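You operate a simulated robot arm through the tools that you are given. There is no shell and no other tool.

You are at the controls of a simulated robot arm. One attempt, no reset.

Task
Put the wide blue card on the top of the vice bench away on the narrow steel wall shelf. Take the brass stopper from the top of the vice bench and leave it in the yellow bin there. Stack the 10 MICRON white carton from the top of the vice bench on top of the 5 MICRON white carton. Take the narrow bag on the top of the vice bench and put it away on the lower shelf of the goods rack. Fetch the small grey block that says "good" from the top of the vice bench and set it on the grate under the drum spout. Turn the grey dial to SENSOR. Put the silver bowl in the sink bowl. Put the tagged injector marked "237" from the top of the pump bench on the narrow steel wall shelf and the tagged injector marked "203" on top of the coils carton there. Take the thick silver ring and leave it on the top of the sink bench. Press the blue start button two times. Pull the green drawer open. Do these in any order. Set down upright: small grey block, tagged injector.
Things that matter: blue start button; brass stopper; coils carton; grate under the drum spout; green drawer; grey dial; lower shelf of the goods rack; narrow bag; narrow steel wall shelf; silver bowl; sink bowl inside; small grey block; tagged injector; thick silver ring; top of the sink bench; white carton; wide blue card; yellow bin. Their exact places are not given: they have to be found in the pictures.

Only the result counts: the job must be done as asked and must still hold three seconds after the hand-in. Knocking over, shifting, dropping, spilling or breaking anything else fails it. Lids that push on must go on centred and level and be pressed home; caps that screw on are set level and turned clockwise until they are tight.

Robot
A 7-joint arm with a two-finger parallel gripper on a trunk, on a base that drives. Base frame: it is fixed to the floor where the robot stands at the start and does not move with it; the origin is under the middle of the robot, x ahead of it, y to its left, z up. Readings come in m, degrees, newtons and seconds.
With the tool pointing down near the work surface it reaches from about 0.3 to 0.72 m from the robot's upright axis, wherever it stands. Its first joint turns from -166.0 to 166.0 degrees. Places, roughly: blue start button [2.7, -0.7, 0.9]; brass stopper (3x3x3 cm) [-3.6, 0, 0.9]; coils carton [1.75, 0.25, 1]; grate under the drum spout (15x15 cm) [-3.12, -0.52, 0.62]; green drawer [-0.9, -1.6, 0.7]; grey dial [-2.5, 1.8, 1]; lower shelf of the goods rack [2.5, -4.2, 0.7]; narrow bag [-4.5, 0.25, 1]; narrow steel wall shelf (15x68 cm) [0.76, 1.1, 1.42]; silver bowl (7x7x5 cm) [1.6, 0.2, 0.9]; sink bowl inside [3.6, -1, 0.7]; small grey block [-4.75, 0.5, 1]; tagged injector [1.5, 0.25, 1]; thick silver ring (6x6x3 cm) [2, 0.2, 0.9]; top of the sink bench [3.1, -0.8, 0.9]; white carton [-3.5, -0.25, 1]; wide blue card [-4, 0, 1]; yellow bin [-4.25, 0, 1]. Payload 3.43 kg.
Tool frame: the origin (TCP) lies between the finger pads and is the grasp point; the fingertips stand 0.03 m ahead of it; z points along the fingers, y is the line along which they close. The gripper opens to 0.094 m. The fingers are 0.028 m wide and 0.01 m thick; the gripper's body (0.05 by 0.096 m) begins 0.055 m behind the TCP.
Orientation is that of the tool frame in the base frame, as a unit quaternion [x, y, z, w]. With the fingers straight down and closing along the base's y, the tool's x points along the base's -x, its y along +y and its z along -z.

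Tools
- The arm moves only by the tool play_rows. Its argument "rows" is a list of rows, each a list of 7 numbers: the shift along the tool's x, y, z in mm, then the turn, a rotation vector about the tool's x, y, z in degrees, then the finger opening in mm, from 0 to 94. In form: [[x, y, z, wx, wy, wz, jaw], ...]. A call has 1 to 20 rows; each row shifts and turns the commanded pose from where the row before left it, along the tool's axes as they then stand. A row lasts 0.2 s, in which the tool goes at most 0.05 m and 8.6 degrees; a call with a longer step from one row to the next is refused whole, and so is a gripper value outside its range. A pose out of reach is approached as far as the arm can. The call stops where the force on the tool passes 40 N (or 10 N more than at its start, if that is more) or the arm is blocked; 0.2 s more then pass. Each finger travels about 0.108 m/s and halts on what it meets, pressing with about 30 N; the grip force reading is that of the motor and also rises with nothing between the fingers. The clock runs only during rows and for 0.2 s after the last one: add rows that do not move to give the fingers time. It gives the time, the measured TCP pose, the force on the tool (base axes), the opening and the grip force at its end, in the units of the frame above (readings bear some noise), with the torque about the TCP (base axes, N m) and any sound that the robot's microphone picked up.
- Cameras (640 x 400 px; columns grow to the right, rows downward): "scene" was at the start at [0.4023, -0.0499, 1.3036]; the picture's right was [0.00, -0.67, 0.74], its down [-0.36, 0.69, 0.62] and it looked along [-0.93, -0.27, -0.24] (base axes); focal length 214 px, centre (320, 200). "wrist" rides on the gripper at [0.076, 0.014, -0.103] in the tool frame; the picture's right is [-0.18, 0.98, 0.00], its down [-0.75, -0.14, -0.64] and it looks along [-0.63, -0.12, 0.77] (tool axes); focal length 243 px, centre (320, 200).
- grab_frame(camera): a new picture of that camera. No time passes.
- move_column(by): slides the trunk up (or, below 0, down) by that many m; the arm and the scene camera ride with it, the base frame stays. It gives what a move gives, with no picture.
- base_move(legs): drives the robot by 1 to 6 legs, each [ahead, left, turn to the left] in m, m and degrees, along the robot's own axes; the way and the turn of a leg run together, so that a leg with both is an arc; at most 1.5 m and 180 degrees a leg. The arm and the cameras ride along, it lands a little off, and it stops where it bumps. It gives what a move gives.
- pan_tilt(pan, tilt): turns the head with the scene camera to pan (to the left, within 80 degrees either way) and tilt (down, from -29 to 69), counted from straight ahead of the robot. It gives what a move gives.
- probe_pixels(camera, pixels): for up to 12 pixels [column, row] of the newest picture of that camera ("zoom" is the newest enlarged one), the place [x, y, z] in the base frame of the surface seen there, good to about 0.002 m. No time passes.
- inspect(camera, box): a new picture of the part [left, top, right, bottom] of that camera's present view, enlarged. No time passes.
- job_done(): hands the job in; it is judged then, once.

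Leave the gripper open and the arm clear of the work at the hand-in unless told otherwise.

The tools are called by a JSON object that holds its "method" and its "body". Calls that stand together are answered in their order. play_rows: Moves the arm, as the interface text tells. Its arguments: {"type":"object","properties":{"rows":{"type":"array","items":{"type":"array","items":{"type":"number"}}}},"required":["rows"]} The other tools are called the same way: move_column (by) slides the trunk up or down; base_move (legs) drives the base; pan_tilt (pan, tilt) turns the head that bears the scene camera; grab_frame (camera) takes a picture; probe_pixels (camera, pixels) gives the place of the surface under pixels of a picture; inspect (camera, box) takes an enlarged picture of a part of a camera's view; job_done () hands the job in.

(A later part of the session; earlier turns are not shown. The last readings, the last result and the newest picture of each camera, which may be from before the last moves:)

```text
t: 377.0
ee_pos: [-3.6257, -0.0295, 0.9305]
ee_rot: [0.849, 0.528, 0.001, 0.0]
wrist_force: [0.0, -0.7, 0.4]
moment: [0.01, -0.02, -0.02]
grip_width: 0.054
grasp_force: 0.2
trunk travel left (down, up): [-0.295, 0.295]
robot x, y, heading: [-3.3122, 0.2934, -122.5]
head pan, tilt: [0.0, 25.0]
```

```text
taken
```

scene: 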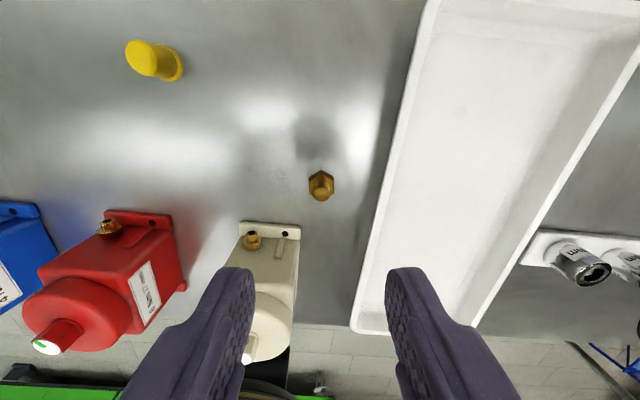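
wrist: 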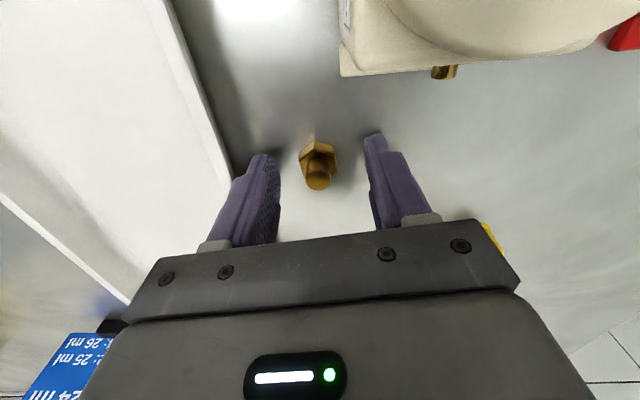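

{"method": "play_rows", "body": {"rows": [[0, 0, 0, 0, 0, 0, 40], [0, 0, 0, 0, 0, 0, 30], [0, 0, 0, 0, 0, 0, 20], [0, 0, 0, 0, 0, 0, 8], [0, 0, 0, 0, 0, 0, 0], [0, 0, 0, 0, 0, 0, 0]]}}

{"method": "play_rows", "body": {"rows": [[0, 0, -3, 0, 0, 0, 0], [0, 0, -6, 0, 0, 0, 0], [0, 0, -10, 0, 0, 0, 0], [0, 0, -15, 0, 0, 0, 0], [0, 0, -20, 0, 0, 0, 0], [0, 0, -25, 0, 0, 0, 0], [0, 0, -25, 0, 0, 0, 0], [0, 0, -25, 0, 0, 0, 0], [0, 0, -25, 0, 0, 0, 0], [0, 0, -25, 0, 0, 0, 0], [0, 0, -25, 0, 0, 0, 0], [0, 0, -20, 0, 0, 0, 0], [0, 0, 0, 0, 0, 0, 0]]}}

{"method": "grab_frame", "body": {"camera": "wrist"}}

```text
t: 378.4
ee_pos: [-3.6264, -0.0303, 0.9315]
ee_rot: [0.85, 0.527, 0.0, 0.0]
wrist_force: [-0.2, 0.9, -0.1]
moment: [0.01, 0.02, 0.01]
grip_width: 0.0233
grasp_force: 30.4
trunk travel left (down, up): [-0.295, 0.295]
robot x, y, heading: [-3.3127, 0.2921, -122.3]
head pan, tilt: [0.0, 25.0]
```

```text
t: 381.2
ee_pos: [-3.6258, -0.033, 1.1569]
ee_rot: [0.85, 0.527, 0.0, 0.0]
wrist_force: [0.2, 0.3, -0.3]
moment: [0.01, 0.0, 0.01]
grip_width: 0.0234
grasp_force: 29.9
trunk travel left (down, up): [-0.295, 0.295]
robot x, y, heading: [-3.3177, 0.2937, -122.2]
head pan, tilt: [0.0, 25.0]
```

```text
taken
```

wrist: 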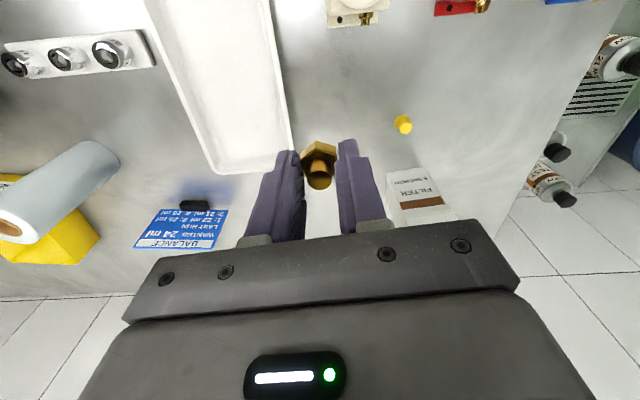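

Stopper held. Raise the trunk, retract, and look to the right at the vice and bin.

{"method": "move_column", "body": {"by": 0.16}}

{"method": "play_rows", "body": {"rows": [[15, -3, 0, 0, 0, 0, 0], [25, -8, 0, 0, 0, 0, 0], [25, -10, 0, 0, 0, 0, 0], [25, -10, 0, 0, 0, 0, 0], [10, -4, 0, 0, 0, 0, 0], [0, 0, 0, 0, 0, 0, 0]]}}

{"method": "pan_tilt", "body": {"pan": -30, "tilt": -15}}

{"method": "grab_frame", "body": {"camera": "scene"}}

```text
t: 383.1
ee_pos: [-3.6247, -0.031, 1.3174]
ee_rot: [0.85, 0.527, 0.0, 0.0]
wrist_force: [0.1, -0.7, 0.3]
moment: [-0.04, 0.0, 0.02]
grip_width: 0.0233
grasp_force: 29.9
trunk travel left (down, up): [-0.455, 0.135]
robot x, y, heading: [-3.3147, 0.2977, -122.4]
head pan, tilt: [0.0, 25.0]
```

```text
t: 384.4
ee_pos: [-3.6117, 0.0743, 1.3164]
ee_rot: [0.85, 0.527, 0.001, 0.0]
wrist_force: [0.5, 0.7, -0.9]
moment: [0.0, 0.01, -0.03]
grip_width: 0.0233
grasp_force: 30.3
trunk travel left (down, up): [-0.455, 0.135]
robot x, y, heading: [-3.3113, 0.2957, -122.2]
head pan, tilt: [0.0, 25.0]
```

```text
t: 385.5
ee_pos: [-3.6128, 0.0738, 1.3163]
ee_rot: [0.85, 0.526, -0.001, 0.0]
wrist_force: [-0.7, -0.2, -0.7]
moment: [-0.02, 0.02, -0.02]
grip_width: 0.023
grasp_force: 30.1
trunk travel left (down, up): [-0.455, 0.135]
robot x, y, heading: [-3.3122, 0.2971, -122.5]
head pan, tilt: [-30.0, -15.0]
```

```text
taken
```

scene: 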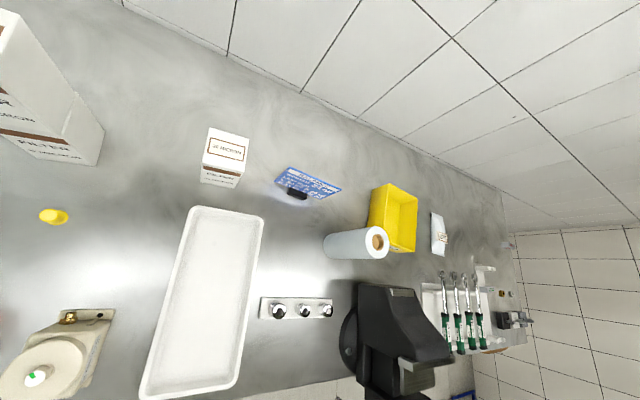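

Yellow bin at (393,218), a small bag at (437,232) to its right, tool rack at (465,310). Probe these.

{"method": "inspect", "body": {"camera": "scene", "box": [320, 160, 540, 360]}}

{"method": "probe_pixels", "body": {"camera": "scene", "pixels": [[380, 187], [416, 199], [402, 250], [371, 225], [397, 225], [378, 242], [437, 235], [500, 293], [405, 300], [375, 300], [510, 320], [490, 270]]}}

```text
2.00 times, centred on (430, 260) of scene
```

zoom: 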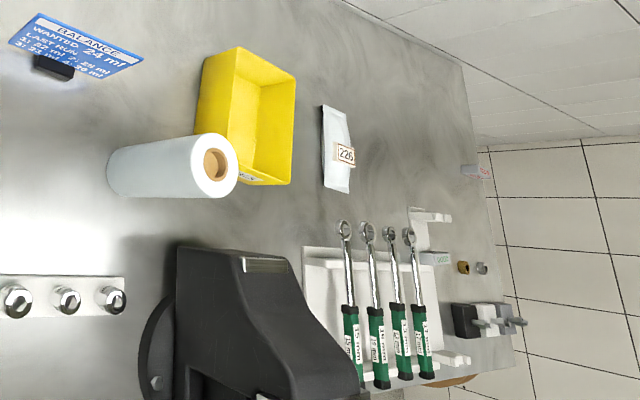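

```text
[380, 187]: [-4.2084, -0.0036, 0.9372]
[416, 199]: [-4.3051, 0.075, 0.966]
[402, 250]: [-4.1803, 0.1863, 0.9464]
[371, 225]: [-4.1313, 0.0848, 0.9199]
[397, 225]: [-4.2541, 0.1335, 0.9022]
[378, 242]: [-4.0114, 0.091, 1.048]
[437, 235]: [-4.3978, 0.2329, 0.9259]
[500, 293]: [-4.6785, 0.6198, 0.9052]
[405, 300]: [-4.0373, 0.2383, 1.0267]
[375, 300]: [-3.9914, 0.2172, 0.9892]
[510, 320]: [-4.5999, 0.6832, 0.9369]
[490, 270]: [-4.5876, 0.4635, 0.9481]
```

The narrow bag carries tag 226 at [-4.398,0.233]. I need to see the vice's handle before standing there: back off and move right.

{"method": "base_move", "body": {"legs": [[-0.3, 0, 0], [0, -0.72, 0]]}}

{"method": "pan_tilt", "body": {"pan": 0, "tilt": -15}}

{"method": "grab_frame", "body": {"camera": "scene"}}

```text
t: 391.0
ee_pos: [-4.0521, 0.7101, 1.3173]
ee_rot: [0.851, 0.525, 0.001, 0.001]
wrist_force: [-0.3, 0.8, -0.5]
moment: [-0.02, -0.04, 0.01]
grip_width: 0.0233
grasp_force: 29.8
trunk travel left (down, up): [-0.455, 0.135]
robot x, y, heading: [-3.7537, 0.9263, -122.5]
head pan, tilt: [-30.0, -15.0]
```

```text
t: 392.0
ee_pos: [-4.051, 0.7091, 1.3163]
ee_rot: [0.851, 0.525, 0.0, 0.0]
wrist_force: [0.2, 0.2, 0.6]
moment: [0.02, 0.02, 0.01]
grip_width: 0.0234
grasp_force: 30.2
trunk travel left (down, up): [-0.455, 0.135]
robot x, y, heading: [-3.7524, 0.9258, -122.6]
head pan, tilt: [0.0, -15.0]
```

```text
taken
```

scene: 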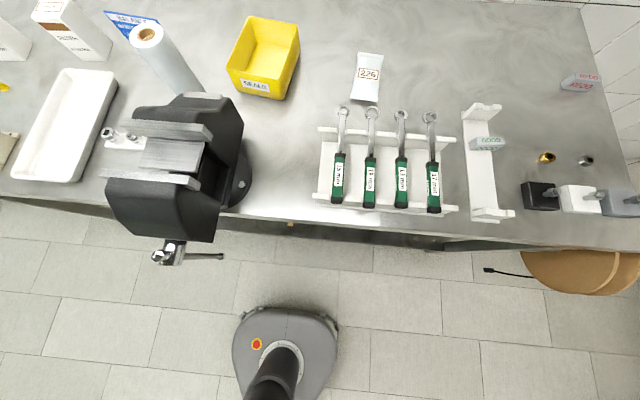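

Good view: GOOD block at (485,143), REDO block at (580,83), bin at (263,57), bag 226 at (369,75), vice handle at (190,255). Zoom and probe.

{"method": "inspect", "body": {"camera": "scene", "box": [430, 60, 630, 230]}}

{"method": "probe_pixels", "body": {"camera": "scene", "pixels": [[220, 256], [165, 250], [180, 258], [250, 22], [297, 30], [232, 70], [285, 95], [262, 60], [369, 60], [369, 100], [352, 75], [386, 78]]}}

```text
2.35 times, centred on (530, 145) of scene
```

zoom: 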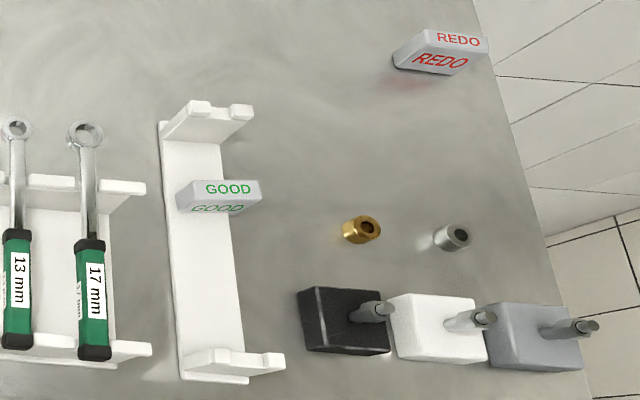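

```text
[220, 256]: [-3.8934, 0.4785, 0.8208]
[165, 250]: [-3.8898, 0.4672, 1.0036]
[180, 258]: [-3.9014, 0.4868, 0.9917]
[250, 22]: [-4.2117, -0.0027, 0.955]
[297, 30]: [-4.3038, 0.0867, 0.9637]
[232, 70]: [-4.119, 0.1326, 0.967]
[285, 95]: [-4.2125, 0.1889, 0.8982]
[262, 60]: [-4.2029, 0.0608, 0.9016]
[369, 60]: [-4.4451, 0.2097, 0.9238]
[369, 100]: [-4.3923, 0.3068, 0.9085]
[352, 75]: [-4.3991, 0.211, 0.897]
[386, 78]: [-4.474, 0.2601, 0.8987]
```

Vice handle sticks out to q≈-1.655 around t≈3.45–3.62. I'll stand right of it at t≈3.85, q≈-1.48.

{"method": "base_move", "body": {"legs": [[0, -0.18, 0.6], [0.27, 0, 0]]}}

{"method": "grab_frame", "body": {"camera": "scene"}}

```text
t: 395.0
ee_pos: [-4.3399, 0.5733, 1.3159]
ee_rot: [0.847, 0.531, 0.0, -0.001]
wrist_force: [-0.1, 0.3, -0.4]
moment: [0.02, 0.04, -0.03]
grip_width: 0.0229
grasp_force: 29.9
trunk travel left (down, up): [-0.455, 0.135]
robot x, y, heading: [-4.0382, 0.795, -121.9]
head pan, tilt: [0.0, -15.0]
```

```text
taken
```

scene: 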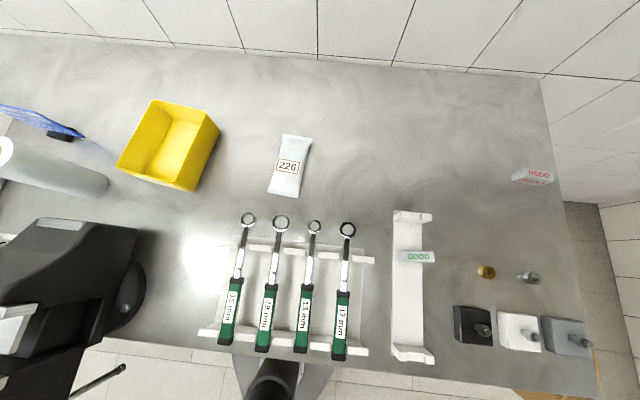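

{"method": "probe_pixels", "body": {"camera": "scene", "pixels": [[153, 102], [218, 117], [118, 167], [183, 188], [165, 150], [150, 165], [190, 160], [155, 100], [160, 115], [205, 130], [60, 170], [10, 150]]}}

{"method": "inspect", "body": {"camera": "scene", "box": [90, 80, 350, 220]}}

```text
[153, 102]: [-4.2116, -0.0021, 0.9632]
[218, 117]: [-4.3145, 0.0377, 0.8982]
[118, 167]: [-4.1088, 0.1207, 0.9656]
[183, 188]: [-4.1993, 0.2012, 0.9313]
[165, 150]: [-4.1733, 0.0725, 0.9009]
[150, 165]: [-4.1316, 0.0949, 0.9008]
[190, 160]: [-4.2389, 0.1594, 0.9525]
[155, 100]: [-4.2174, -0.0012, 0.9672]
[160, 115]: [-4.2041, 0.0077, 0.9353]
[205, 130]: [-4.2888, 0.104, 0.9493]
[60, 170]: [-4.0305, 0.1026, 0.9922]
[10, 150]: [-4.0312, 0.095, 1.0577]
```

```text
2.46 times, centred on (220, 150) of scene
```

zoom: 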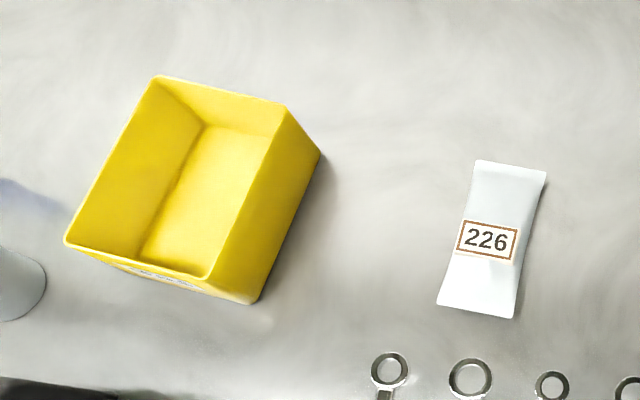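

{"method": "probe_pixels", "body": {"camera": "zoom", "pixels": [[157, 78], [285, 108], [68, 241], [210, 275], [205, 128], [265, 145], [145, 250], [200, 265], [200, 190], [490, 165], [440, 300], [510, 315]]}}

```text
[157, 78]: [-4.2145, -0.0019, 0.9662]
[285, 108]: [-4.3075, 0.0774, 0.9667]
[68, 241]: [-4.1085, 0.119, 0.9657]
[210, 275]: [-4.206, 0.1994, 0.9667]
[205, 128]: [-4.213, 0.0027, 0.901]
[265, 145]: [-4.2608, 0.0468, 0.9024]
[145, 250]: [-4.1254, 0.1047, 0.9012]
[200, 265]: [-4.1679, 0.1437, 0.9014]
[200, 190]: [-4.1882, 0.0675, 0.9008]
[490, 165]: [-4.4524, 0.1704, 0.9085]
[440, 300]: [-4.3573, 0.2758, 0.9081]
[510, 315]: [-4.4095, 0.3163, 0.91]
```

{"method": "probe_pixels", "body": {"camera": "scene", "pixels": [[122, 369], [110, 376], [90, 387], [140, 290], [80, 240], [130, 330]]}}

{"method": "pan_tilt", "body": {"pan": 40, "tilt": 25}}

{"method": "grab_frame", "body": {"camera": "scene"}}

```text
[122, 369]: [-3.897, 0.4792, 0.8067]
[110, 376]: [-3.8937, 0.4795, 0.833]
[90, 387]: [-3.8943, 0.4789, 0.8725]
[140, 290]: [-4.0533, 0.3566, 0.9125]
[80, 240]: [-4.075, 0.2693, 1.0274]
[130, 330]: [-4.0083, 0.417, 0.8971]
```

```text
t: 396.0
ee_pos: [-4.3384, 0.5749, 1.3164]
ee_rot: [0.847, 0.531, 0.0, 0.0]
wrist_force: [-0.2, -0.4, -0.7]
moment: [0.01, -0.02, 0.03]
grip_width: 0.0233
grasp_force: 30.0
trunk travel left (down, up): [-0.455, 0.135]
robot x, y, heading: [-4.0429, 0.7994, -121.8]
head pan, tilt: [40.0, 25.0]
```

```text
taken
```

scene: 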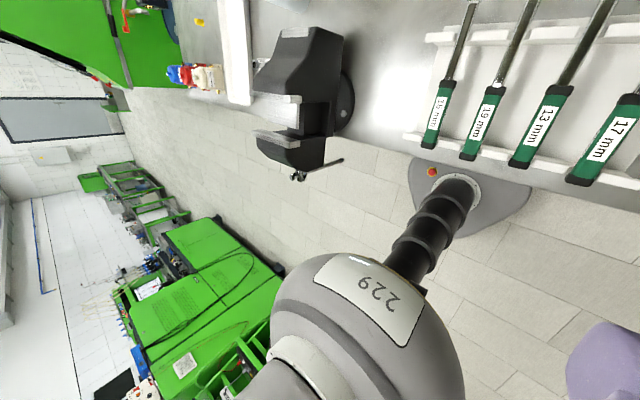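

The vice handle is a vertical bar at t≈3.557, far enough. Shift the base 4 cm ahead and 6 cm left, then move over the bin.

{"method": "base_move", "body": {"legs": [[0.04, 0.06, 0]]}}

{"method": "pan_tilt", "body": {"pan": 0, "tilt": 25}}

```text
t: 397.1
ee_pos: [-4.3076, 0.5074, 1.3176]
ee_rot: [0.848, 0.53, 0.001, -0.001]
wrist_force: [-0.6, -1.0, 0.4]
moment: [0.03, 0.01, 0.04]
grip_width: 0.0234
grasp_force: 30.1
trunk travel left (down, up): [-0.455, 0.135]
robot x, y, heading: [-4.0137, 0.7332, -121.9]
head pan, tilt: [40.0, 25.0]
```

```text
t: 398.1
ee_pos: [-4.3085, 0.5087, 1.3167]
ee_rot: [0.848, 0.531, 0.0, 0.0]
wrist_force: [0.2, 0.5, -0.5]
moment: [0.0, 0.02, -0.02]
grip_width: 0.0232
grasp_force: 30.3
trunk travel left (down, up): [-0.455, 0.135]
robot x, y, heading: [-4.012, 0.7298, -121.5]
head pan, tilt: [0.0, 25.0]
```

{"method": "play_rows", "body": {"rows": [[-20, 16, 0, 0, 0, 0, 0], [-32, 26, 0, 0, 0, 0, 0], [-35, 29, 0, 0, 0, 0, 0], [-35, 29, 0, 0, 0, 0, 0], [-35, 29, 0, 0, 0, 0, 0], [-35, 29, 0, 0, 0, 0, 0], [-35, 29, 0, 0, 0, 0, 0], [-35, 29, 0, 0, 0, 0, 0], [-32, 27, 0, 0, 0, 0, 0], [-31, 25, 0, 0, 0, 0, 0], [0, 0, 0, 0, 0, 0, 0]]}}

{"method": "move_column", "body": {"by": -0.16}}

{"method": "grab_frame", "body": {"camera": "scene"}}

{"method": "grab_frame", "body": {"camera": "wrist"}}

```text
t: 400.5
ee_pos: [-4.2068, 0.0984, 1.317]
ee_rot: [0.847, 0.531, 0.0, 0.001]
wrist_force: [0.2, -0.2, 0.1]
moment: [0.01, 0.02, 0.01]
grip_width: 0.0232
grasp_force: 29.8
trunk travel left (down, up): [-0.455, 0.135]
robot x, y, heading: [-4.0125, 0.7309, -121.8]
head pan, tilt: [0.0, 25.0]
```

```text
t: 402.4
ee_pos: [-4.2074, 0.0976, 1.1564]
ee_rot: [0.847, 0.531, -0.001, 0.0]
wrist_force: [0.2, 0.0, -0.4]
moment: [0.03, -0.02, 0.02]
grip_width: 0.0233
grasp_force: 30.7
trunk travel left (down, up): [-0.295, 0.295]
robot x, y, heading: [-4.0143, 0.7306, -121.7]
head pan, tilt: [0.0, 25.0]
```

```text
taken
```

scene: 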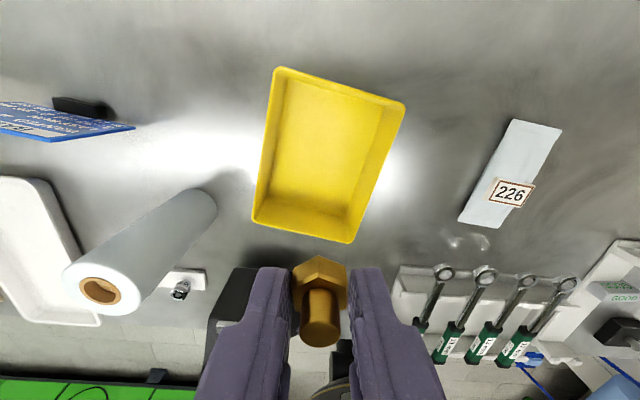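

```text
taken
```

wrist: 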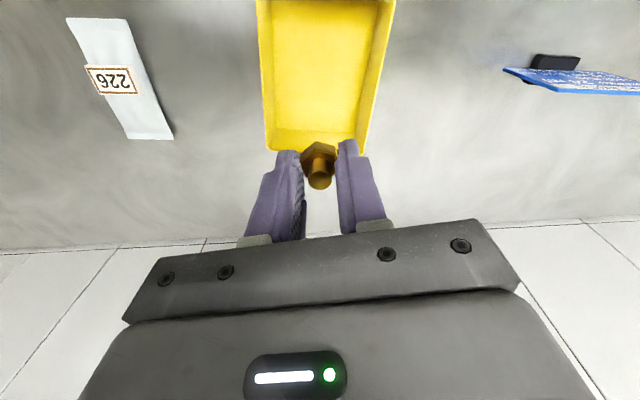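

The bin is centred under the tool. Lower the stopper into the bin.

{"method": "play_rows", "body": {"rows": [[0, 0, 20, 0, 0, 0, 0], [0, 0, 30, 0, 0, 0, 0], [0, 0, 30, 0, 0, 0, 0], [0, 0, 30, 0, 0, 0, 0], [0, 0, 30, 0, 0, 0, 0], [0, 0, 25, 0, 0, 0, 0], [0, 0, 20, 0, 0, 0, 0], [0, 0, 15, 0, 0, 0, 0], [0, 0, 10, 0, 0, 0, 0], [0, 0, 4, 0, 0, 0, 0], [0, 0, 0, 0, 0, 0, 0]]}}

{"method": "grab_frame", "body": {"camera": "wrist"}}

```text
t: 404.8
ee_pos: [-4.2063, 0.0979, 0.9419]
ee_rot: [0.847, 0.531, 0.0, 0.0]
wrist_force: [0.5, -0.2, -0.3]
moment: [0.04, -0.02, 0.0]
grip_width: 0.0233
grasp_force: 30.0
trunk travel left (down, up): [-0.295, 0.295]
robot x, y, heading: [-4.0122, 0.7314, -121.8]
head pan, tilt: [0.0, 25.0]
```

```text
taken
```

wrist: 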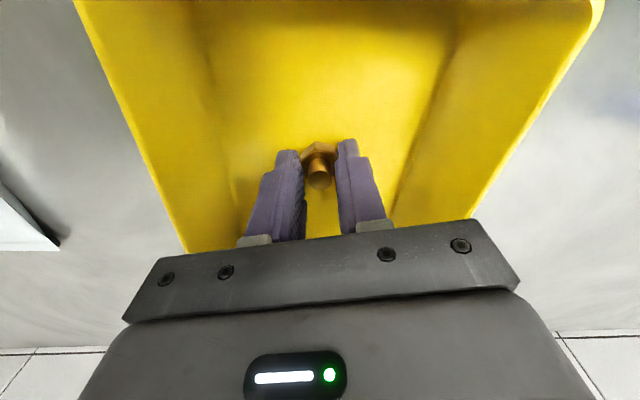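

{"method": "play_rows", "body": {"rows": [[0, 0, 3, 0, 0, 0, 0], [0, 0, 2, 0, 0, 0, 0], [0, 0, 0, 0, 0, 0, 0]]}}

{"method": "play_rows", "body": {"rows": [[0, 0, 1.5, 0, 0, 0, 0], [0, 0, 0, 0, 0, 0, 0]]}}

```text
t: 405.6
ee_pos: [-4.2066, 0.0996, 0.9367]
ee_rot: [0.847, 0.531, 0.0, 0.0]
wrist_force: [0.3, 0.0, -0.8]
moment: [-0.01, -0.01, -0.01]
grip_width: 0.0232
grasp_force: 30.1
trunk travel left (down, up): [-0.295, 0.295]
robot x, y, heading: [-4.0118, 0.7305, -121.7]
head pan, tilt: [0.0, 25.0]
```

```text
t: 406.2
ee_pos: [-4.207, 0.0973, 0.9373]
ee_rot: [0.848, 0.531, 0.0, 0.001]
wrist_force: [0.6, -0.5, 4.8]
moment: [-0.04, -0.06, 0.02]
grip_width: 0.0233
grasp_force: 29.9
trunk travel left (down, up): [-0.295, 0.295]
robot x, y, heading: [-4.0103, 0.7305, -121.5]
head pan, tilt: [0.0, 25.0]
```

The stopper touches the bin floor (4.8 N). Open and rise.

{"method": "play_rows", "body": {"rows": [[0, 0, -1, 0, 0, 0, 22], [0, 0, 0, 0, 0, 0, 30], [0, 0, 0, 0, 0, 0, 40], [0, 0, 0, 0, 0, 0, 40], [0, 0, -15, 0, 0, 0, 40], [0, 0, -25, 0, 0, 0, 40], [0, 0, -35, 0, 0, 0, 40], [0, 0, -40, 0, 0, 0, 40], [0, 0, -40, 0, 0, 0, 60], [0, 0, -40, 0, 0, 0, 94], [0, 0, 0, 0, 0, 0, 94]]}}

{"method": "grab_frame", "body": {"camera": "scene"}}

```text
t: 408.6
ee_pos: [-4.2075, 0.0972, 1.1314]
ee_rot: [0.848, 0.53, 0.0, 0.001]
wrist_force: [0.2, -0.6, 0.0]
moment: [-0.02, 0.01, 0.0]
grip_width: 0.0939
grasp_force: 0.1
trunk travel left (down, up): [-0.295, 0.295]
robot x, y, heading: [-4.0124, 0.7315, -121.7]
head pan, tilt: [0.0, 25.0]
```

```text
taken
```

scene: 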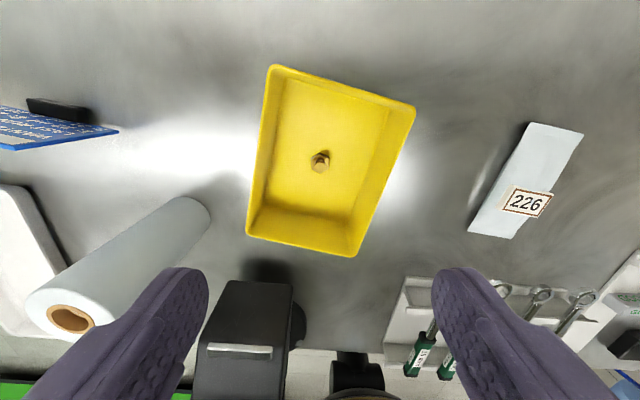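

The stopper lies in the bin. Next, the GOOD block: raise, shift the base right and look at it.

{"method": "play_rows", "body": {"rows": [[30, -10, -20, 0, 0, 0, 94], [40, -20, -20, 0, 0, 0, 94], [40, -20, -20, 0, 0, 0, 94], [40, -20, -20, 0, 0, 0, 94], [40, -20, 0, 0, 0, 0, 94], [0, 0, 0, 0, 0, 0, 94]]}}

{"method": "base_move", "body": {"legs": [[0, -0.3, 0]]}}

{"method": "pan_tilt", "body": {"pan": 0, "tilt": -10}}

{"method": "grab_frame", "body": {"camera": "scene"}}

```text
t: 410.0
ee_pos: [-4.2048, 0.3068, 1.21]
ee_rot: [0.848, 0.53, 0.001, 0.0]
wrist_force: [-0.1, -0.1, 0.4]
moment: [0.02, -0.03, 0.0]
grip_width: 0.0944
grasp_force: 0.2
trunk travel left (down, up): [-0.295, 0.295]
robot x, y, heading: [-4.0133, 0.7291, -122.0]
head pan, tilt: [0.0, 25.0]
```

```text
t: 412.0
ee_pos: [-4.4644, 0.4681, 1.2121]
ee_rot: [0.849, 0.529, 0.001, 0.001]
wrist_force: [1.0, 0.9, -0.2]
moment: [-0.02, -0.02, 0.03]
grip_width: 0.0939
grasp_force: 0.1
trunk travel left (down, up): [-0.295, 0.295]
robot x, y, heading: [-4.2709, 0.895, -121.9]
head pan, tilt: [0.0, 25.0]
```

```text
t: 413.0
ee_pos: [-4.4651, 0.4668, 1.211]
ee_rot: [0.849, 0.529, 0.0, 0.0]
wrist_force: [-0.6, 0.3, -0.2]
moment: [0.0, 0.0, -0.03]
grip_width: 0.0939
grasp_force: 0.0
trunk travel left (down, up): [-0.295, 0.295]
robot x, y, heading: [-4.2727, 0.8932, -122.1]
head pan, tilt: [0.0, -10.0]
```

```text
taken
```

scene: 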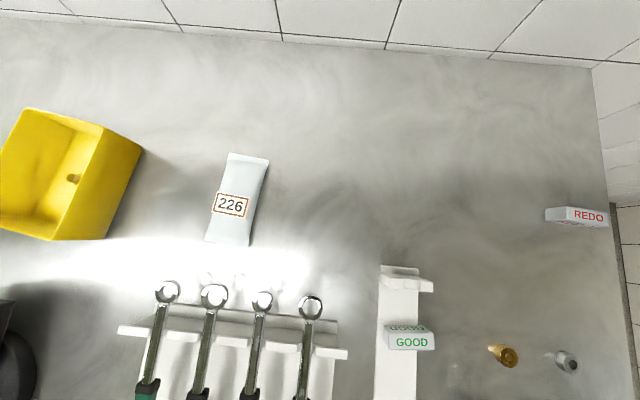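

{"method": "inspect", "body": {"camera": "scene", "box": [340, 240, 480, 400]}}

{"method": "probe_pixels", "body": {"camera": "scene", "pixels": [[392, 342], [430, 344], [410, 335], [410, 350], [392, 328], [425, 328], [395, 300], [395, 370], [380, 350], [450, 340], [420, 283], [405, 268]]}}

```text
2.50 times, centred on (410, 320) of scene
```

zoom: 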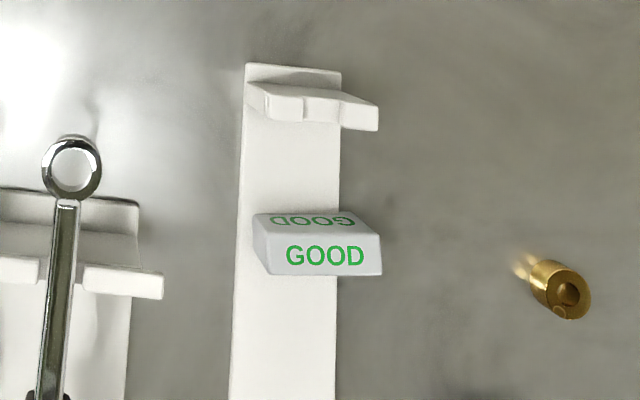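

```text
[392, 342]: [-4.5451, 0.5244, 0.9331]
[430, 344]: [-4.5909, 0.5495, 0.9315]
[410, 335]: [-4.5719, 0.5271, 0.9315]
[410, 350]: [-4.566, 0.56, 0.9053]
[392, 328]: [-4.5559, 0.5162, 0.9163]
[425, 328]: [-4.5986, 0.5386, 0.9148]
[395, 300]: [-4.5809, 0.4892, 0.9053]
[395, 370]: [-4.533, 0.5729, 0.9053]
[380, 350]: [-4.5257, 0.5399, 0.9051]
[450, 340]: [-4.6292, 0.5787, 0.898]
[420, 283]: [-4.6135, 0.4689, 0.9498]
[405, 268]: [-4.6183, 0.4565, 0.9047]
```

The GOOD block lies on a white plate (z=0.905), its top at 0.932, about 66 mm long, turned -28.7°. I'll grip it by its ends with the hand tilted 30°, so that I can set it on the grate with the same tilt. Back off 0.12 m and tilt.

{"method": "base_move", "body": {"legs": [[-0.12, -0.05, 0]]}}

{"method": "play_rows", "body": {"rows": [[0, 0, 0, 0, -7.5, 0, 94], [0, 0, 0, 0, -7.5, 0, 94], [0, 0, 0, 0, -7.5, 0, 94], [0, 0, 0, 0, -7.5, 0, 94], [0, 0, 0, 0, 0, 0, 94]]}}

{"method": "pan_tilt", "body": {"pan": 0, "tilt": 15}}

{"method": "grab_frame", "body": {"camera": "scene"}}

```text
t: 414.3
ee_pos: [-4.444, 0.5966, 1.2116]
ee_rot: [0.849, 0.528, 0.0, 0.001]
wrist_force: [0.1, 0.0, -0.1]
moment: [-0.07, 0.01, 0.04]
grip_width: 0.0937
grasp_force: 0.0
trunk travel left (down, up): [-0.295, 0.295]
robot x, y, heading: [-4.25, 1.0213, -122.2]
head pan, tilt: [0.0, -10.0]
```

```text
t: 415.5
ee_pos: [-4.4447, 0.5933, 1.2104]
ee_rot: [0.82, 0.511, -0.22, 0.137]
wrist_force: [0.3, 0.3, -0.4]
moment: [0.01, 0.0, -0.02]
grip_width: 0.0939
grasp_force: 0.1
trunk travel left (down, up): [-0.295, 0.295]
robot x, y, heading: [-4.2496, 1.0217, -122.2]
head pan, tilt: [0.0, -10.0]
```

```text
t: 416.4
ee_pos: [-4.444, 0.5948, 1.2103]
ee_rot: [0.82, 0.511, -0.22, 0.137]
wrist_force: [0.0, 0.3, -0.2]
moment: [0.02, 0.02, 0.03]
grip_width: 0.0941
grasp_force: 0.0
trunk travel left (down, up): [-0.295, 0.295]
robot x, y, heading: [-4.254, 1.0199, -121.9]
head pan, tilt: [0.0, 15.0]
```

```text
taken
```

scene: 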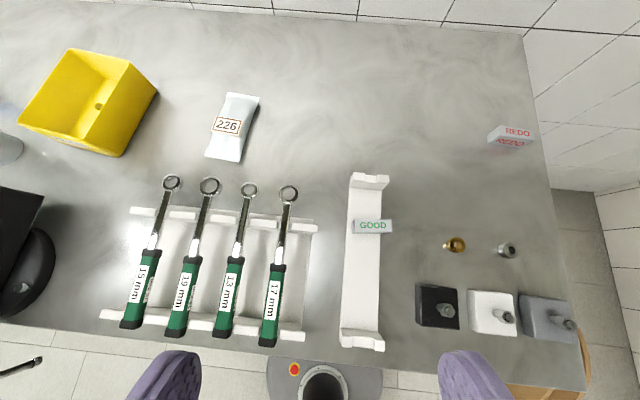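

{"method": "inspect", "body": {"camera": "scene", "box": [330, 200, 420, 250]}}

```text
7.11 times, centred on (375, 225) of scene
```

zoom: 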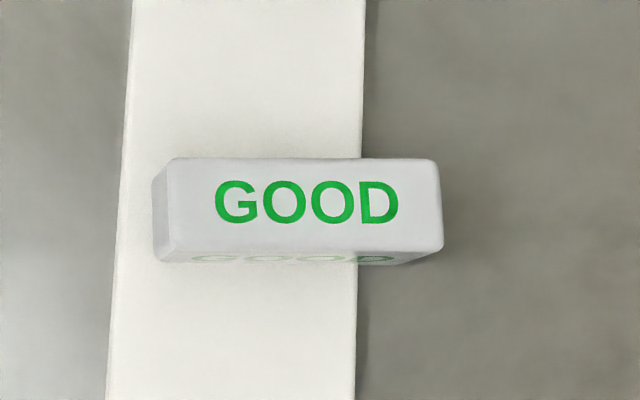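

{"method": "probe_pixels", "body": {"camera": "zoom", "pixels": [[175, 165], [432, 165], [180, 245], [436, 245], [305, 205], [160, 215], [305, 258], [300, 165], [305, 246], [120, 215], [400, 300], [300, 300]]}}

```text
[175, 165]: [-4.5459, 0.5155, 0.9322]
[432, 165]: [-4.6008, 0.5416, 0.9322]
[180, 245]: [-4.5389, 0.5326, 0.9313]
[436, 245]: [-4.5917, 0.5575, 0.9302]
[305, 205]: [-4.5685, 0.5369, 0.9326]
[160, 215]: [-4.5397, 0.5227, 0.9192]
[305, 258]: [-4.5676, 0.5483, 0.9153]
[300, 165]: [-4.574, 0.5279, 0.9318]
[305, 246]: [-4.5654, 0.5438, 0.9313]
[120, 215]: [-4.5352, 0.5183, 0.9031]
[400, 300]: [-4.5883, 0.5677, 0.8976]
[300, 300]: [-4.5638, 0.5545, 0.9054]
```

Block centre [-4.569,0.537], ends along -25.4° (tool already fits within 1°). Move to a hover point 8 cm before it along the tool axis.

{"method": "play_rows", "body": {"rows": [[8.75, -14.45, 33.5, 0, 0, 0, 94], [8.75, -14.45, 33.5, 0, 0, 0, 94], [8.75, -14.45, 33.5, 0, 0, 0, 94], [8.75, -14.45, 33.5, 0, 0, 0, 94], [8.75, -14.45, 33.5, 0, 0, 0, 94], [8.75, -14.45, 33.5, 0, 0, 0, 94], [0, 0, 0, 0, 0, 0, 94]]}}

{"method": "grab_frame", "body": {"camera": "scene"}}

{"method": "grab_frame", "body": {"camera": "wrist"}}

```text
t: 418.0
ee_pos: [-4.5458, 0.5811, 1.0104]
ee_rot: [0.82, 0.51, -0.219, 0.137]
wrist_force: [0.6, 0.3, -0.4]
moment: [0.01, 0.04, -0.02]
grip_width: 0.0938
grasp_force: 0.0
trunk travel left (down, up): [-0.295, 0.295]
robot x, y, heading: [-4.2508, 1.0194, -122.2]
head pan, tilt: [0.0, 15.0]
```

```text
taken
```

scene: 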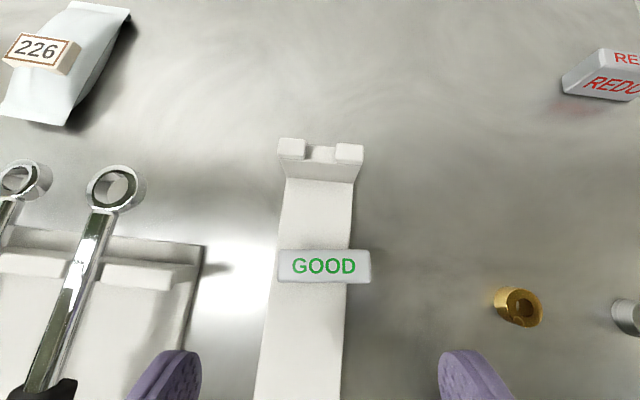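

```text
taken
```

wrist: 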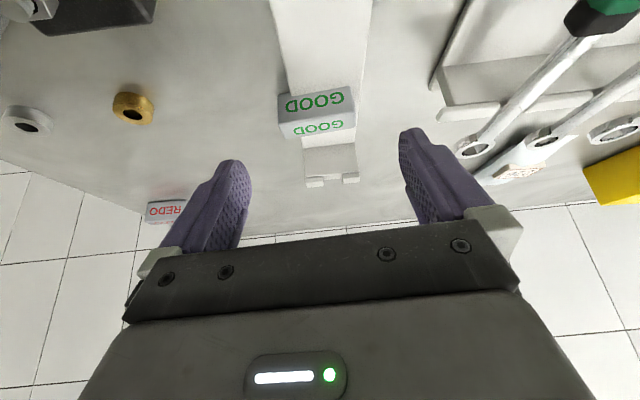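

Block at (324,266) is centred to ~3 mm. Narrow the opening to 82 mm and advance 79 mm along the tool axis.

{"method": "play_rows", "body": {"rows": [[0, -2, 10, 0, 0, 0, 82], [0, 0, 12, 0, 0, 0, 82], [0, 0, 12, 0, 0, 0, 82], [0, 0, 12, 0, 0, 0, 82], [0, 0, 12, 0, 0, 0, 82], [0, 0, 10, 0, 0, 0, 82], [0, 0, 8, 0, 0, 0, 82], [0, 0, 0, 0, 0, 0, 82]]}}

{"method": "grab_frame", "body": {"camera": "scene"}}

{"method": "grab_frame", "body": {"camera": "wrist"}}

```text
t: 419.8
ee_pos: [-4.5634, 0.5511, 0.943]
ee_rot: [0.82, 0.51, -0.22, 0.137]
wrist_force: [0.0, 0.8, -0.5]
moment: [0.01, -0.02, -0.02]
grip_width: 0.082
grasp_force: 0.0
trunk travel left (down, up): [-0.295, 0.295]
robot x, y, heading: [-4.2467, 1.0229, -122.2]
head pan, tilt: [0.0, 15.0]
```

```text
taken
```

scene: 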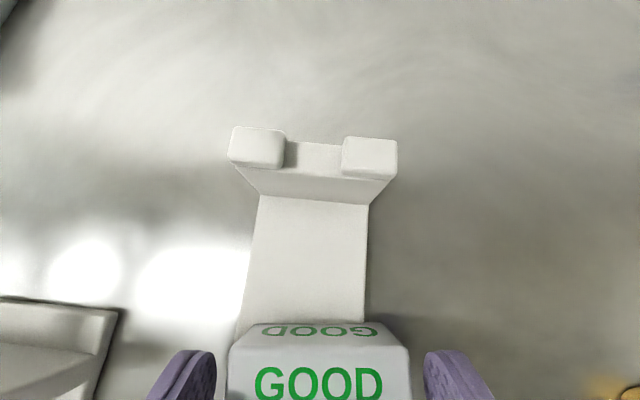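

```text
taken
```

wrist: 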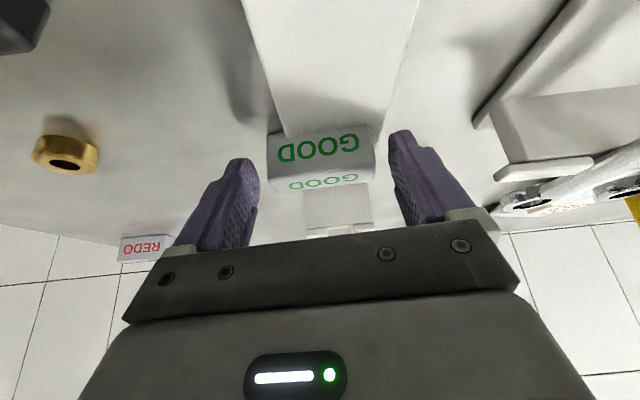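

Fingertips flank the block's ends. Shift 4 mm forward and close.

{"method": "play_rows", "body": {"rows": [[-3.5, 0, 2, 0, 0, 0, 82], [0, 0, 0, 0, 0, 0, 74], [0, 0, 0, 0, 0, 0, 68], [0, 0, 0, 0, 0, 0, 62], [0, 0, 0, 0, 0, 0, 50], [0, 0, 0, 0, 0, 0, 30], [0, 0, 0, 0, 0, 0, 20], [0, 0, 0, 0, 0, 0, 20]]}}

{"method": "grab_frame", "body": {"camera": "wrist"}}

```text
t: 421.6
ee_pos: [-4.5666, 0.5475, 0.9441]
ee_rot: [0.82, 0.51, -0.22, 0.137]
wrist_force: [-0.5, 0.1, 0.2]
moment: [-0.03, 0.04, -0.01]
grip_width: 0.0626
grasp_force: 29.9
trunk travel left (down, up): [-0.295, 0.295]
robot x, y, heading: [-4.2489, 1.0187, -122.0]
head pan, tilt: [0.0, 15.0]
```

```text
taken
```

wrist: 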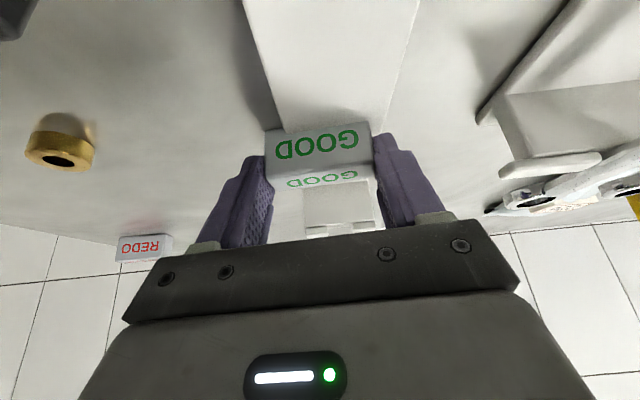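

Gripped at 62.6 mm. Lift straight up slowly.

{"method": "play_rows", "body": {"rows": [[-1, 0, -1.73, 0, 0, 0, 20], [-1.5, 0, -2.6, 0, 0, 0, 20], [-3, 0, -5.2, 0, 0, 0, 20], [-5, 0, -8.67, 0, 0, 0, 20], [-7.5, 0, -13, 0, 0, 0, 20], [-10, 0, -17.3, 0, 0, 0, 20], [-10, 0, -17.3, 0, 0, 0, 20], [-10, 0, -17.3, 0, 0, 0, 20], [-10, 0, -17.3, 0, 0, 0, 20], [-10, 0, -17.3, 0, 0, 0, 20], [0, 0, 0, 0, 0, 0, 20]]}}

{"method": "grab_frame", "body": {"camera": "wrist"}}

```text
t: 424.0
ee_pos: [-4.5662, 0.5474, 1.0798]
ee_rot: [0.82, 0.511, -0.219, 0.138]
wrist_force: [0.5, 0.4, -0.1]
moment: [-0.02, -0.03, 0.02]
grip_width: 0.0624
grasp_force: 29.8
trunk travel left (down, up): [-0.295, 0.295]
robot x, y, heading: [-4.2505, 1.0182, -122.1]
head pan, tilt: [0.0, 15.0]
```

```text
taken
```

wrist: 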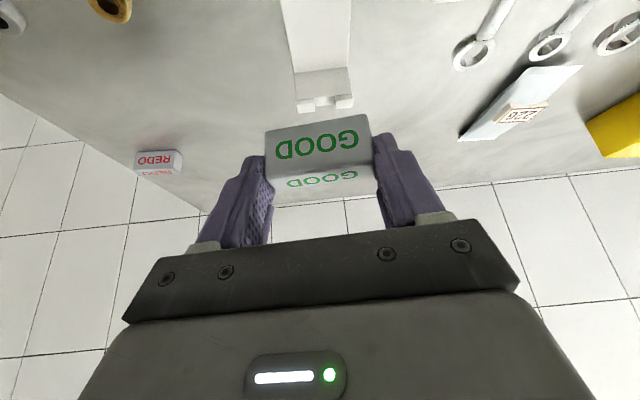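

Block is held steady. Raise the trunk, back off and drive left to the stand with the grate.

{"method": "move_column", "body": {"by": 0.15}}

{"method": "base_move", "body": {"legs": [[-0.35, 0, 0], [0, 0.9, 0], [0, 0.88, 0]]}}

{"method": "grab_frame", "body": {"camera": "scene"}}

```text
t: 425.8
ee_pos: [-4.5657, 0.5473, 1.23]
ee_rot: [0.82, 0.511, -0.22, 0.136]
wrist_force: [-0.3, -0.8, -0.7]
moment: [0.0, -0.01, -0.01]
grip_width: 0.0627
grasp_force: 30.0
trunk travel left (down, up): [-0.445, 0.145]
robot x, y, heading: [-4.2473, 1.019, -122.2]
head pan, tilt: [0.0, 15.0]
```

```text
t: 436.6
ee_pos: [-2.8301, -0.0779, 1.2308]
ee_rot: [0.812, 0.523, -0.217, 0.14]
wrist_force: [0.1, 0.3, 0.3]
moment: [0.02, 0.02, -0.01]
grip_width: 0.0627
grasp_force: 29.9
trunk travel left (down, up): [-0.445, 0.145]
robot x, y, heading: [-2.5288, 0.4077, -120.1]
head pan, tilt: [0.0, 15.0]
```

```text
taken
```

scene: 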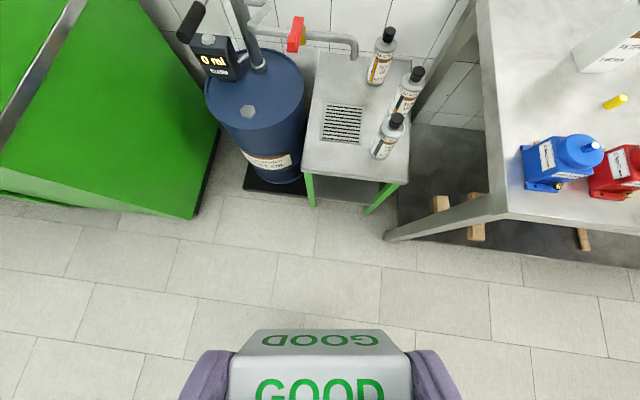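

{"method": "probe_pixels", "body": {"camera": "scene", "pixels": [[355, 56], [345, 40], [296, 35], [325, 35], [328, 106], [362, 108], [322, 137], [360, 142], [342, 122], [390, 125], [380, 150], [412, 75]]}}

{"method": "inspect", "body": {"camera": "scene", "box": [270, 0, 450, 190]}}

```text
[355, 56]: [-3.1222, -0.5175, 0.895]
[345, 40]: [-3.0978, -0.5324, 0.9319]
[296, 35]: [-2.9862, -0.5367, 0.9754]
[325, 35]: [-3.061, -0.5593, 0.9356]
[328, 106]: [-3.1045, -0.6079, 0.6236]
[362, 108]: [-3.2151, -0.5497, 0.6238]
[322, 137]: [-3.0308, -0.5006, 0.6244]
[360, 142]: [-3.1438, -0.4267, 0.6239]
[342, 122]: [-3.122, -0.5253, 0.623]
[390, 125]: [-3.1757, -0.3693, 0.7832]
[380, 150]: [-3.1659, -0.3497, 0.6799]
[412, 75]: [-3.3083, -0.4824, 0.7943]
```

```text
2.11 times, centred on (360, 95) of scene
```

zoom: 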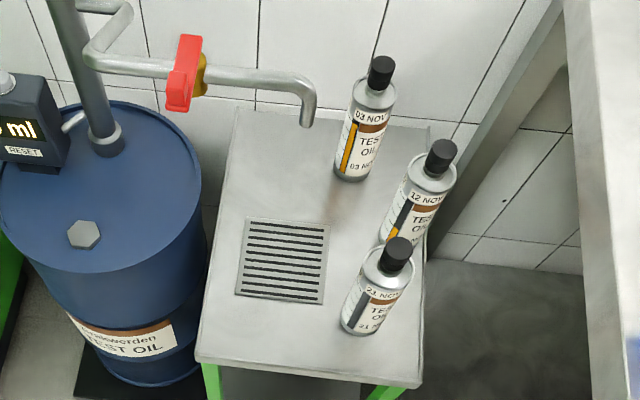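

Grate centre is [-3.124,-0.521] with the spout tip straight above (z≈0.89). I'll come in low from the front: drive ahead 0.37, lower the trunk 0.42 first.

{"method": "base_move", "body": {"legs": [[0.37, 0, -1.5]]}}

{"method": "move_column", "body": {"by": -0.42}}

{"method": "grab_frame", "body": {"camera": "scene"}}

{"method": "grab_frame", "body": {"camera": "wrist"}}

```text
t: 439.0
ee_pos: [-3.0345, -0.3814, 1.2303]
ee_rot: [0.82, 0.511, -0.218, 0.137]
wrist_force: [-0.2, -0.7, 0.2]
moment: [0.02, 0.0, 0.0]
grip_width: 0.0628
grasp_force: 30.2
trunk travel left (down, up): [-0.445, 0.145]
robot x, y, heading: [-2.7202, 0.094, -122.1]
head pan, tilt: [0.0, 15.0]
```

```text
refused: -0.42 is not a number from -0.4 to 0.4
```

```text
taken
```

scene: 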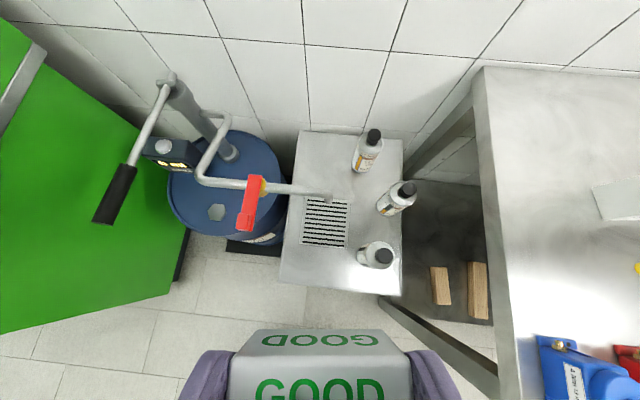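

```text
taken
```

wrist: 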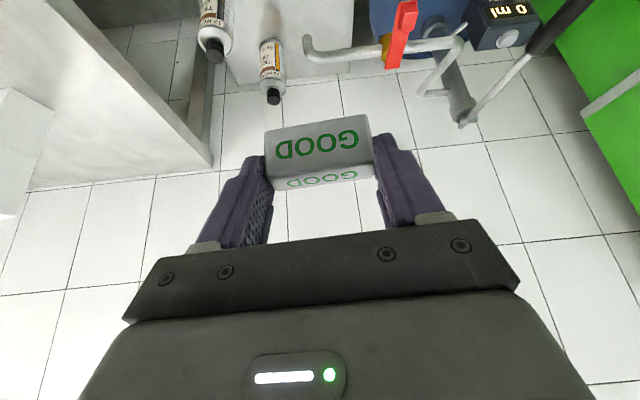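

{"method": "probe_pixels", "body": {"camera": "scene", "pixels": [[105, 215], [125, 180], [150, 120], [250, 215], [258, 182], [300, 190], [325, 196], [383, 250], [300, 285], [395, 290]]}}

{"method": "move_column", "body": {"by": -0.4}}

{"method": "grab_frame", "body": {"camera": "scene"}}

```text
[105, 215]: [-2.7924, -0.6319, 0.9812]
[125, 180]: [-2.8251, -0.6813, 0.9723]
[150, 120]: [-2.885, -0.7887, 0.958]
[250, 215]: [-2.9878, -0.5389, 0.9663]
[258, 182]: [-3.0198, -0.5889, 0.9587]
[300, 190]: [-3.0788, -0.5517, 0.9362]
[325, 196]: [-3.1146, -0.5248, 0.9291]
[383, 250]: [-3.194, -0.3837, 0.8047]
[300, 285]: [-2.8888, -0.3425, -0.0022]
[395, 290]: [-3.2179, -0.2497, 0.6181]
```

```text
t: 442.8
ee_pos: [-3.0352, -0.3811, 0.8306]
ee_rot: [0.82, 0.511, -0.219, 0.138]
wrist_force: [1.1, 0.0, -0.3]
moment: [0.01, -0.02, -0.03]
grip_width: 0.0629
grasp_force: 30.1
trunk travel left (down, up): [-0.045, 0.545]
robot x, y, heading: [-2.7173, 0.0927, -121.8]
head pan, tilt: [0.0, 15.0]
```

```text
taken
```

scene: 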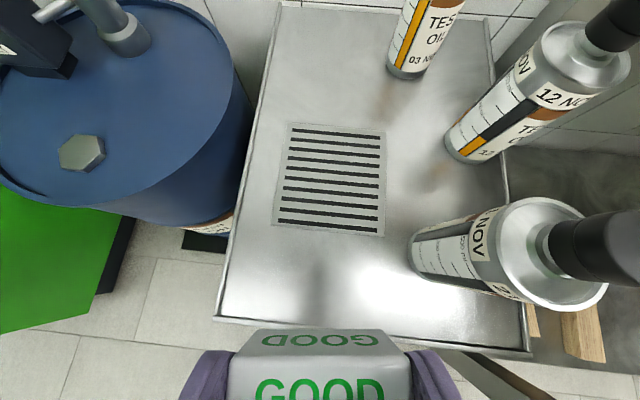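

Clear view: grate at (330,175), bottles to the right. Move straight down 140 mm here in front of the grate.

{"method": "play_rows", "body": {"rows": [[8.76, 0, 15.2, 0, 0, 0, 20], [8.76, 0, 15.2, 0, 0, 0, 20], [8.76, 0, 15.2, 0, 0, 0, 20], [8.76, 0, 15.2, 0, 0, 0, 20], [8.76, 0, 15.2, 0, 0, 0, 20], [8.76, 0, 15.2, 0, 0, 0, 20], [8.76, 0, 15.2, 0, 0, 0, 20], [8.76, 0, 15.2, 0, 0, 0, 20], [0, 0, 0, 0, 0, 0, 20]]}}

{"method": "grab_frame", "body": {"camera": "scene"}}

```text
t: 444.8
ee_pos: [-3.0348, -0.3806, 0.6905]
ee_rot: [0.819, 0.512, -0.22, 0.136]
wrist_force: [-0.3, -0.2, 0.0]
moment: [-0.04, -0.01, 0.01]
grip_width: 0.0625
grasp_force: 29.5
trunk travel left (down, up): [-0.045, 0.545]
robot x, y, heading: [-2.7188, 0.0917, -122.0]
head pan, tilt: [0.0, 15.0]
```

```text
taken
```

scene: 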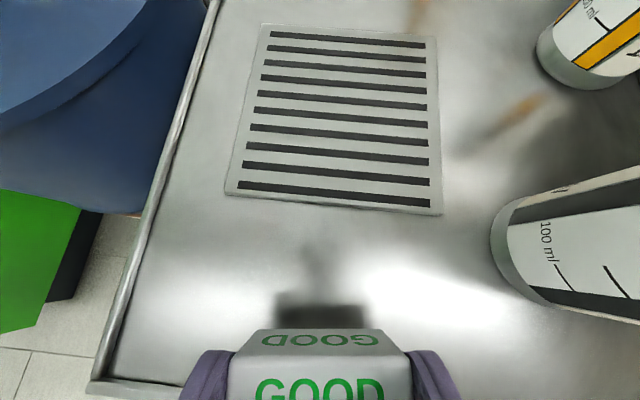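

Now move forward 117 mm under the spout at this height.

{"method": "play_rows", "body": {"rows": [[-12.6, -0.75, 7.3, 0, 0, 0, 20], [-12.6, -0.75, 7.3, 0, 0, 0, 20], [-12.6, -0.75, 7.3, 0, 0, 0, 20], [-12.6, -0.75, 7.3, 0, 0, 0, 20], [-12.6, -0.75, 7.3, 0, 0, 0, 20], [-12.6, -0.75, 7.3, 0, 0, 0, 20], [0, 0, 0, 0, 0, 0, 20]]}}

{"method": "grab_frame", "body": {"camera": "scene"}}

{"method": "grab_frame", "body": {"camera": "wrist"}}

```text
t: 446.4
ee_pos: [-3.0772, -0.4589, 0.6898]
ee_rot: [0.82, 0.511, -0.22, 0.137]
wrist_force: [0.6, -0.3, 0.3]
moment: [0.0, 0.02, -0.02]
grip_width: 0.0629
grasp_force: 30.3
trunk travel left (down, up): [-0.045, 0.545]
robot x, y, heading: [-2.7161, 0.0955, -121.9]
head pan, tilt: [0.0, 15.0]
```

```text
taken
```

scene: 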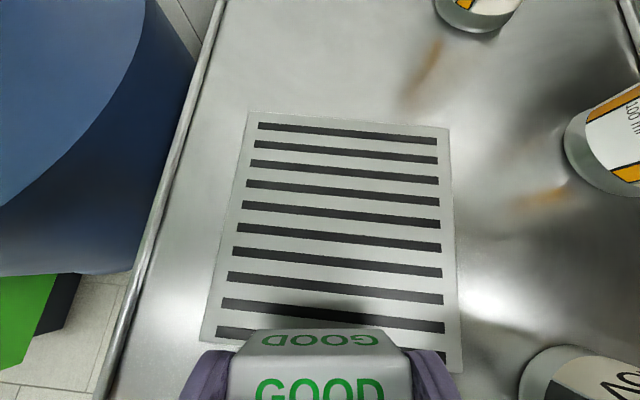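

```text
taken
```

wrist: 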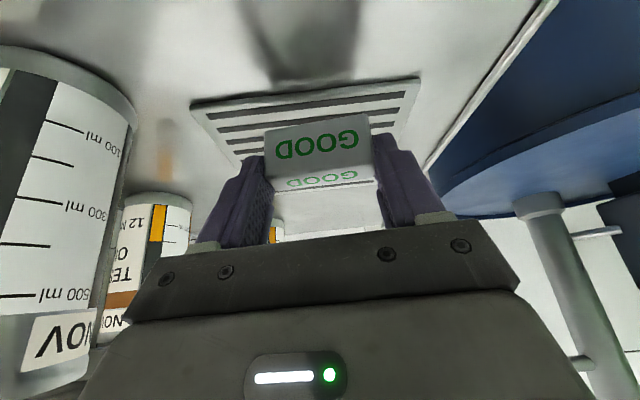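

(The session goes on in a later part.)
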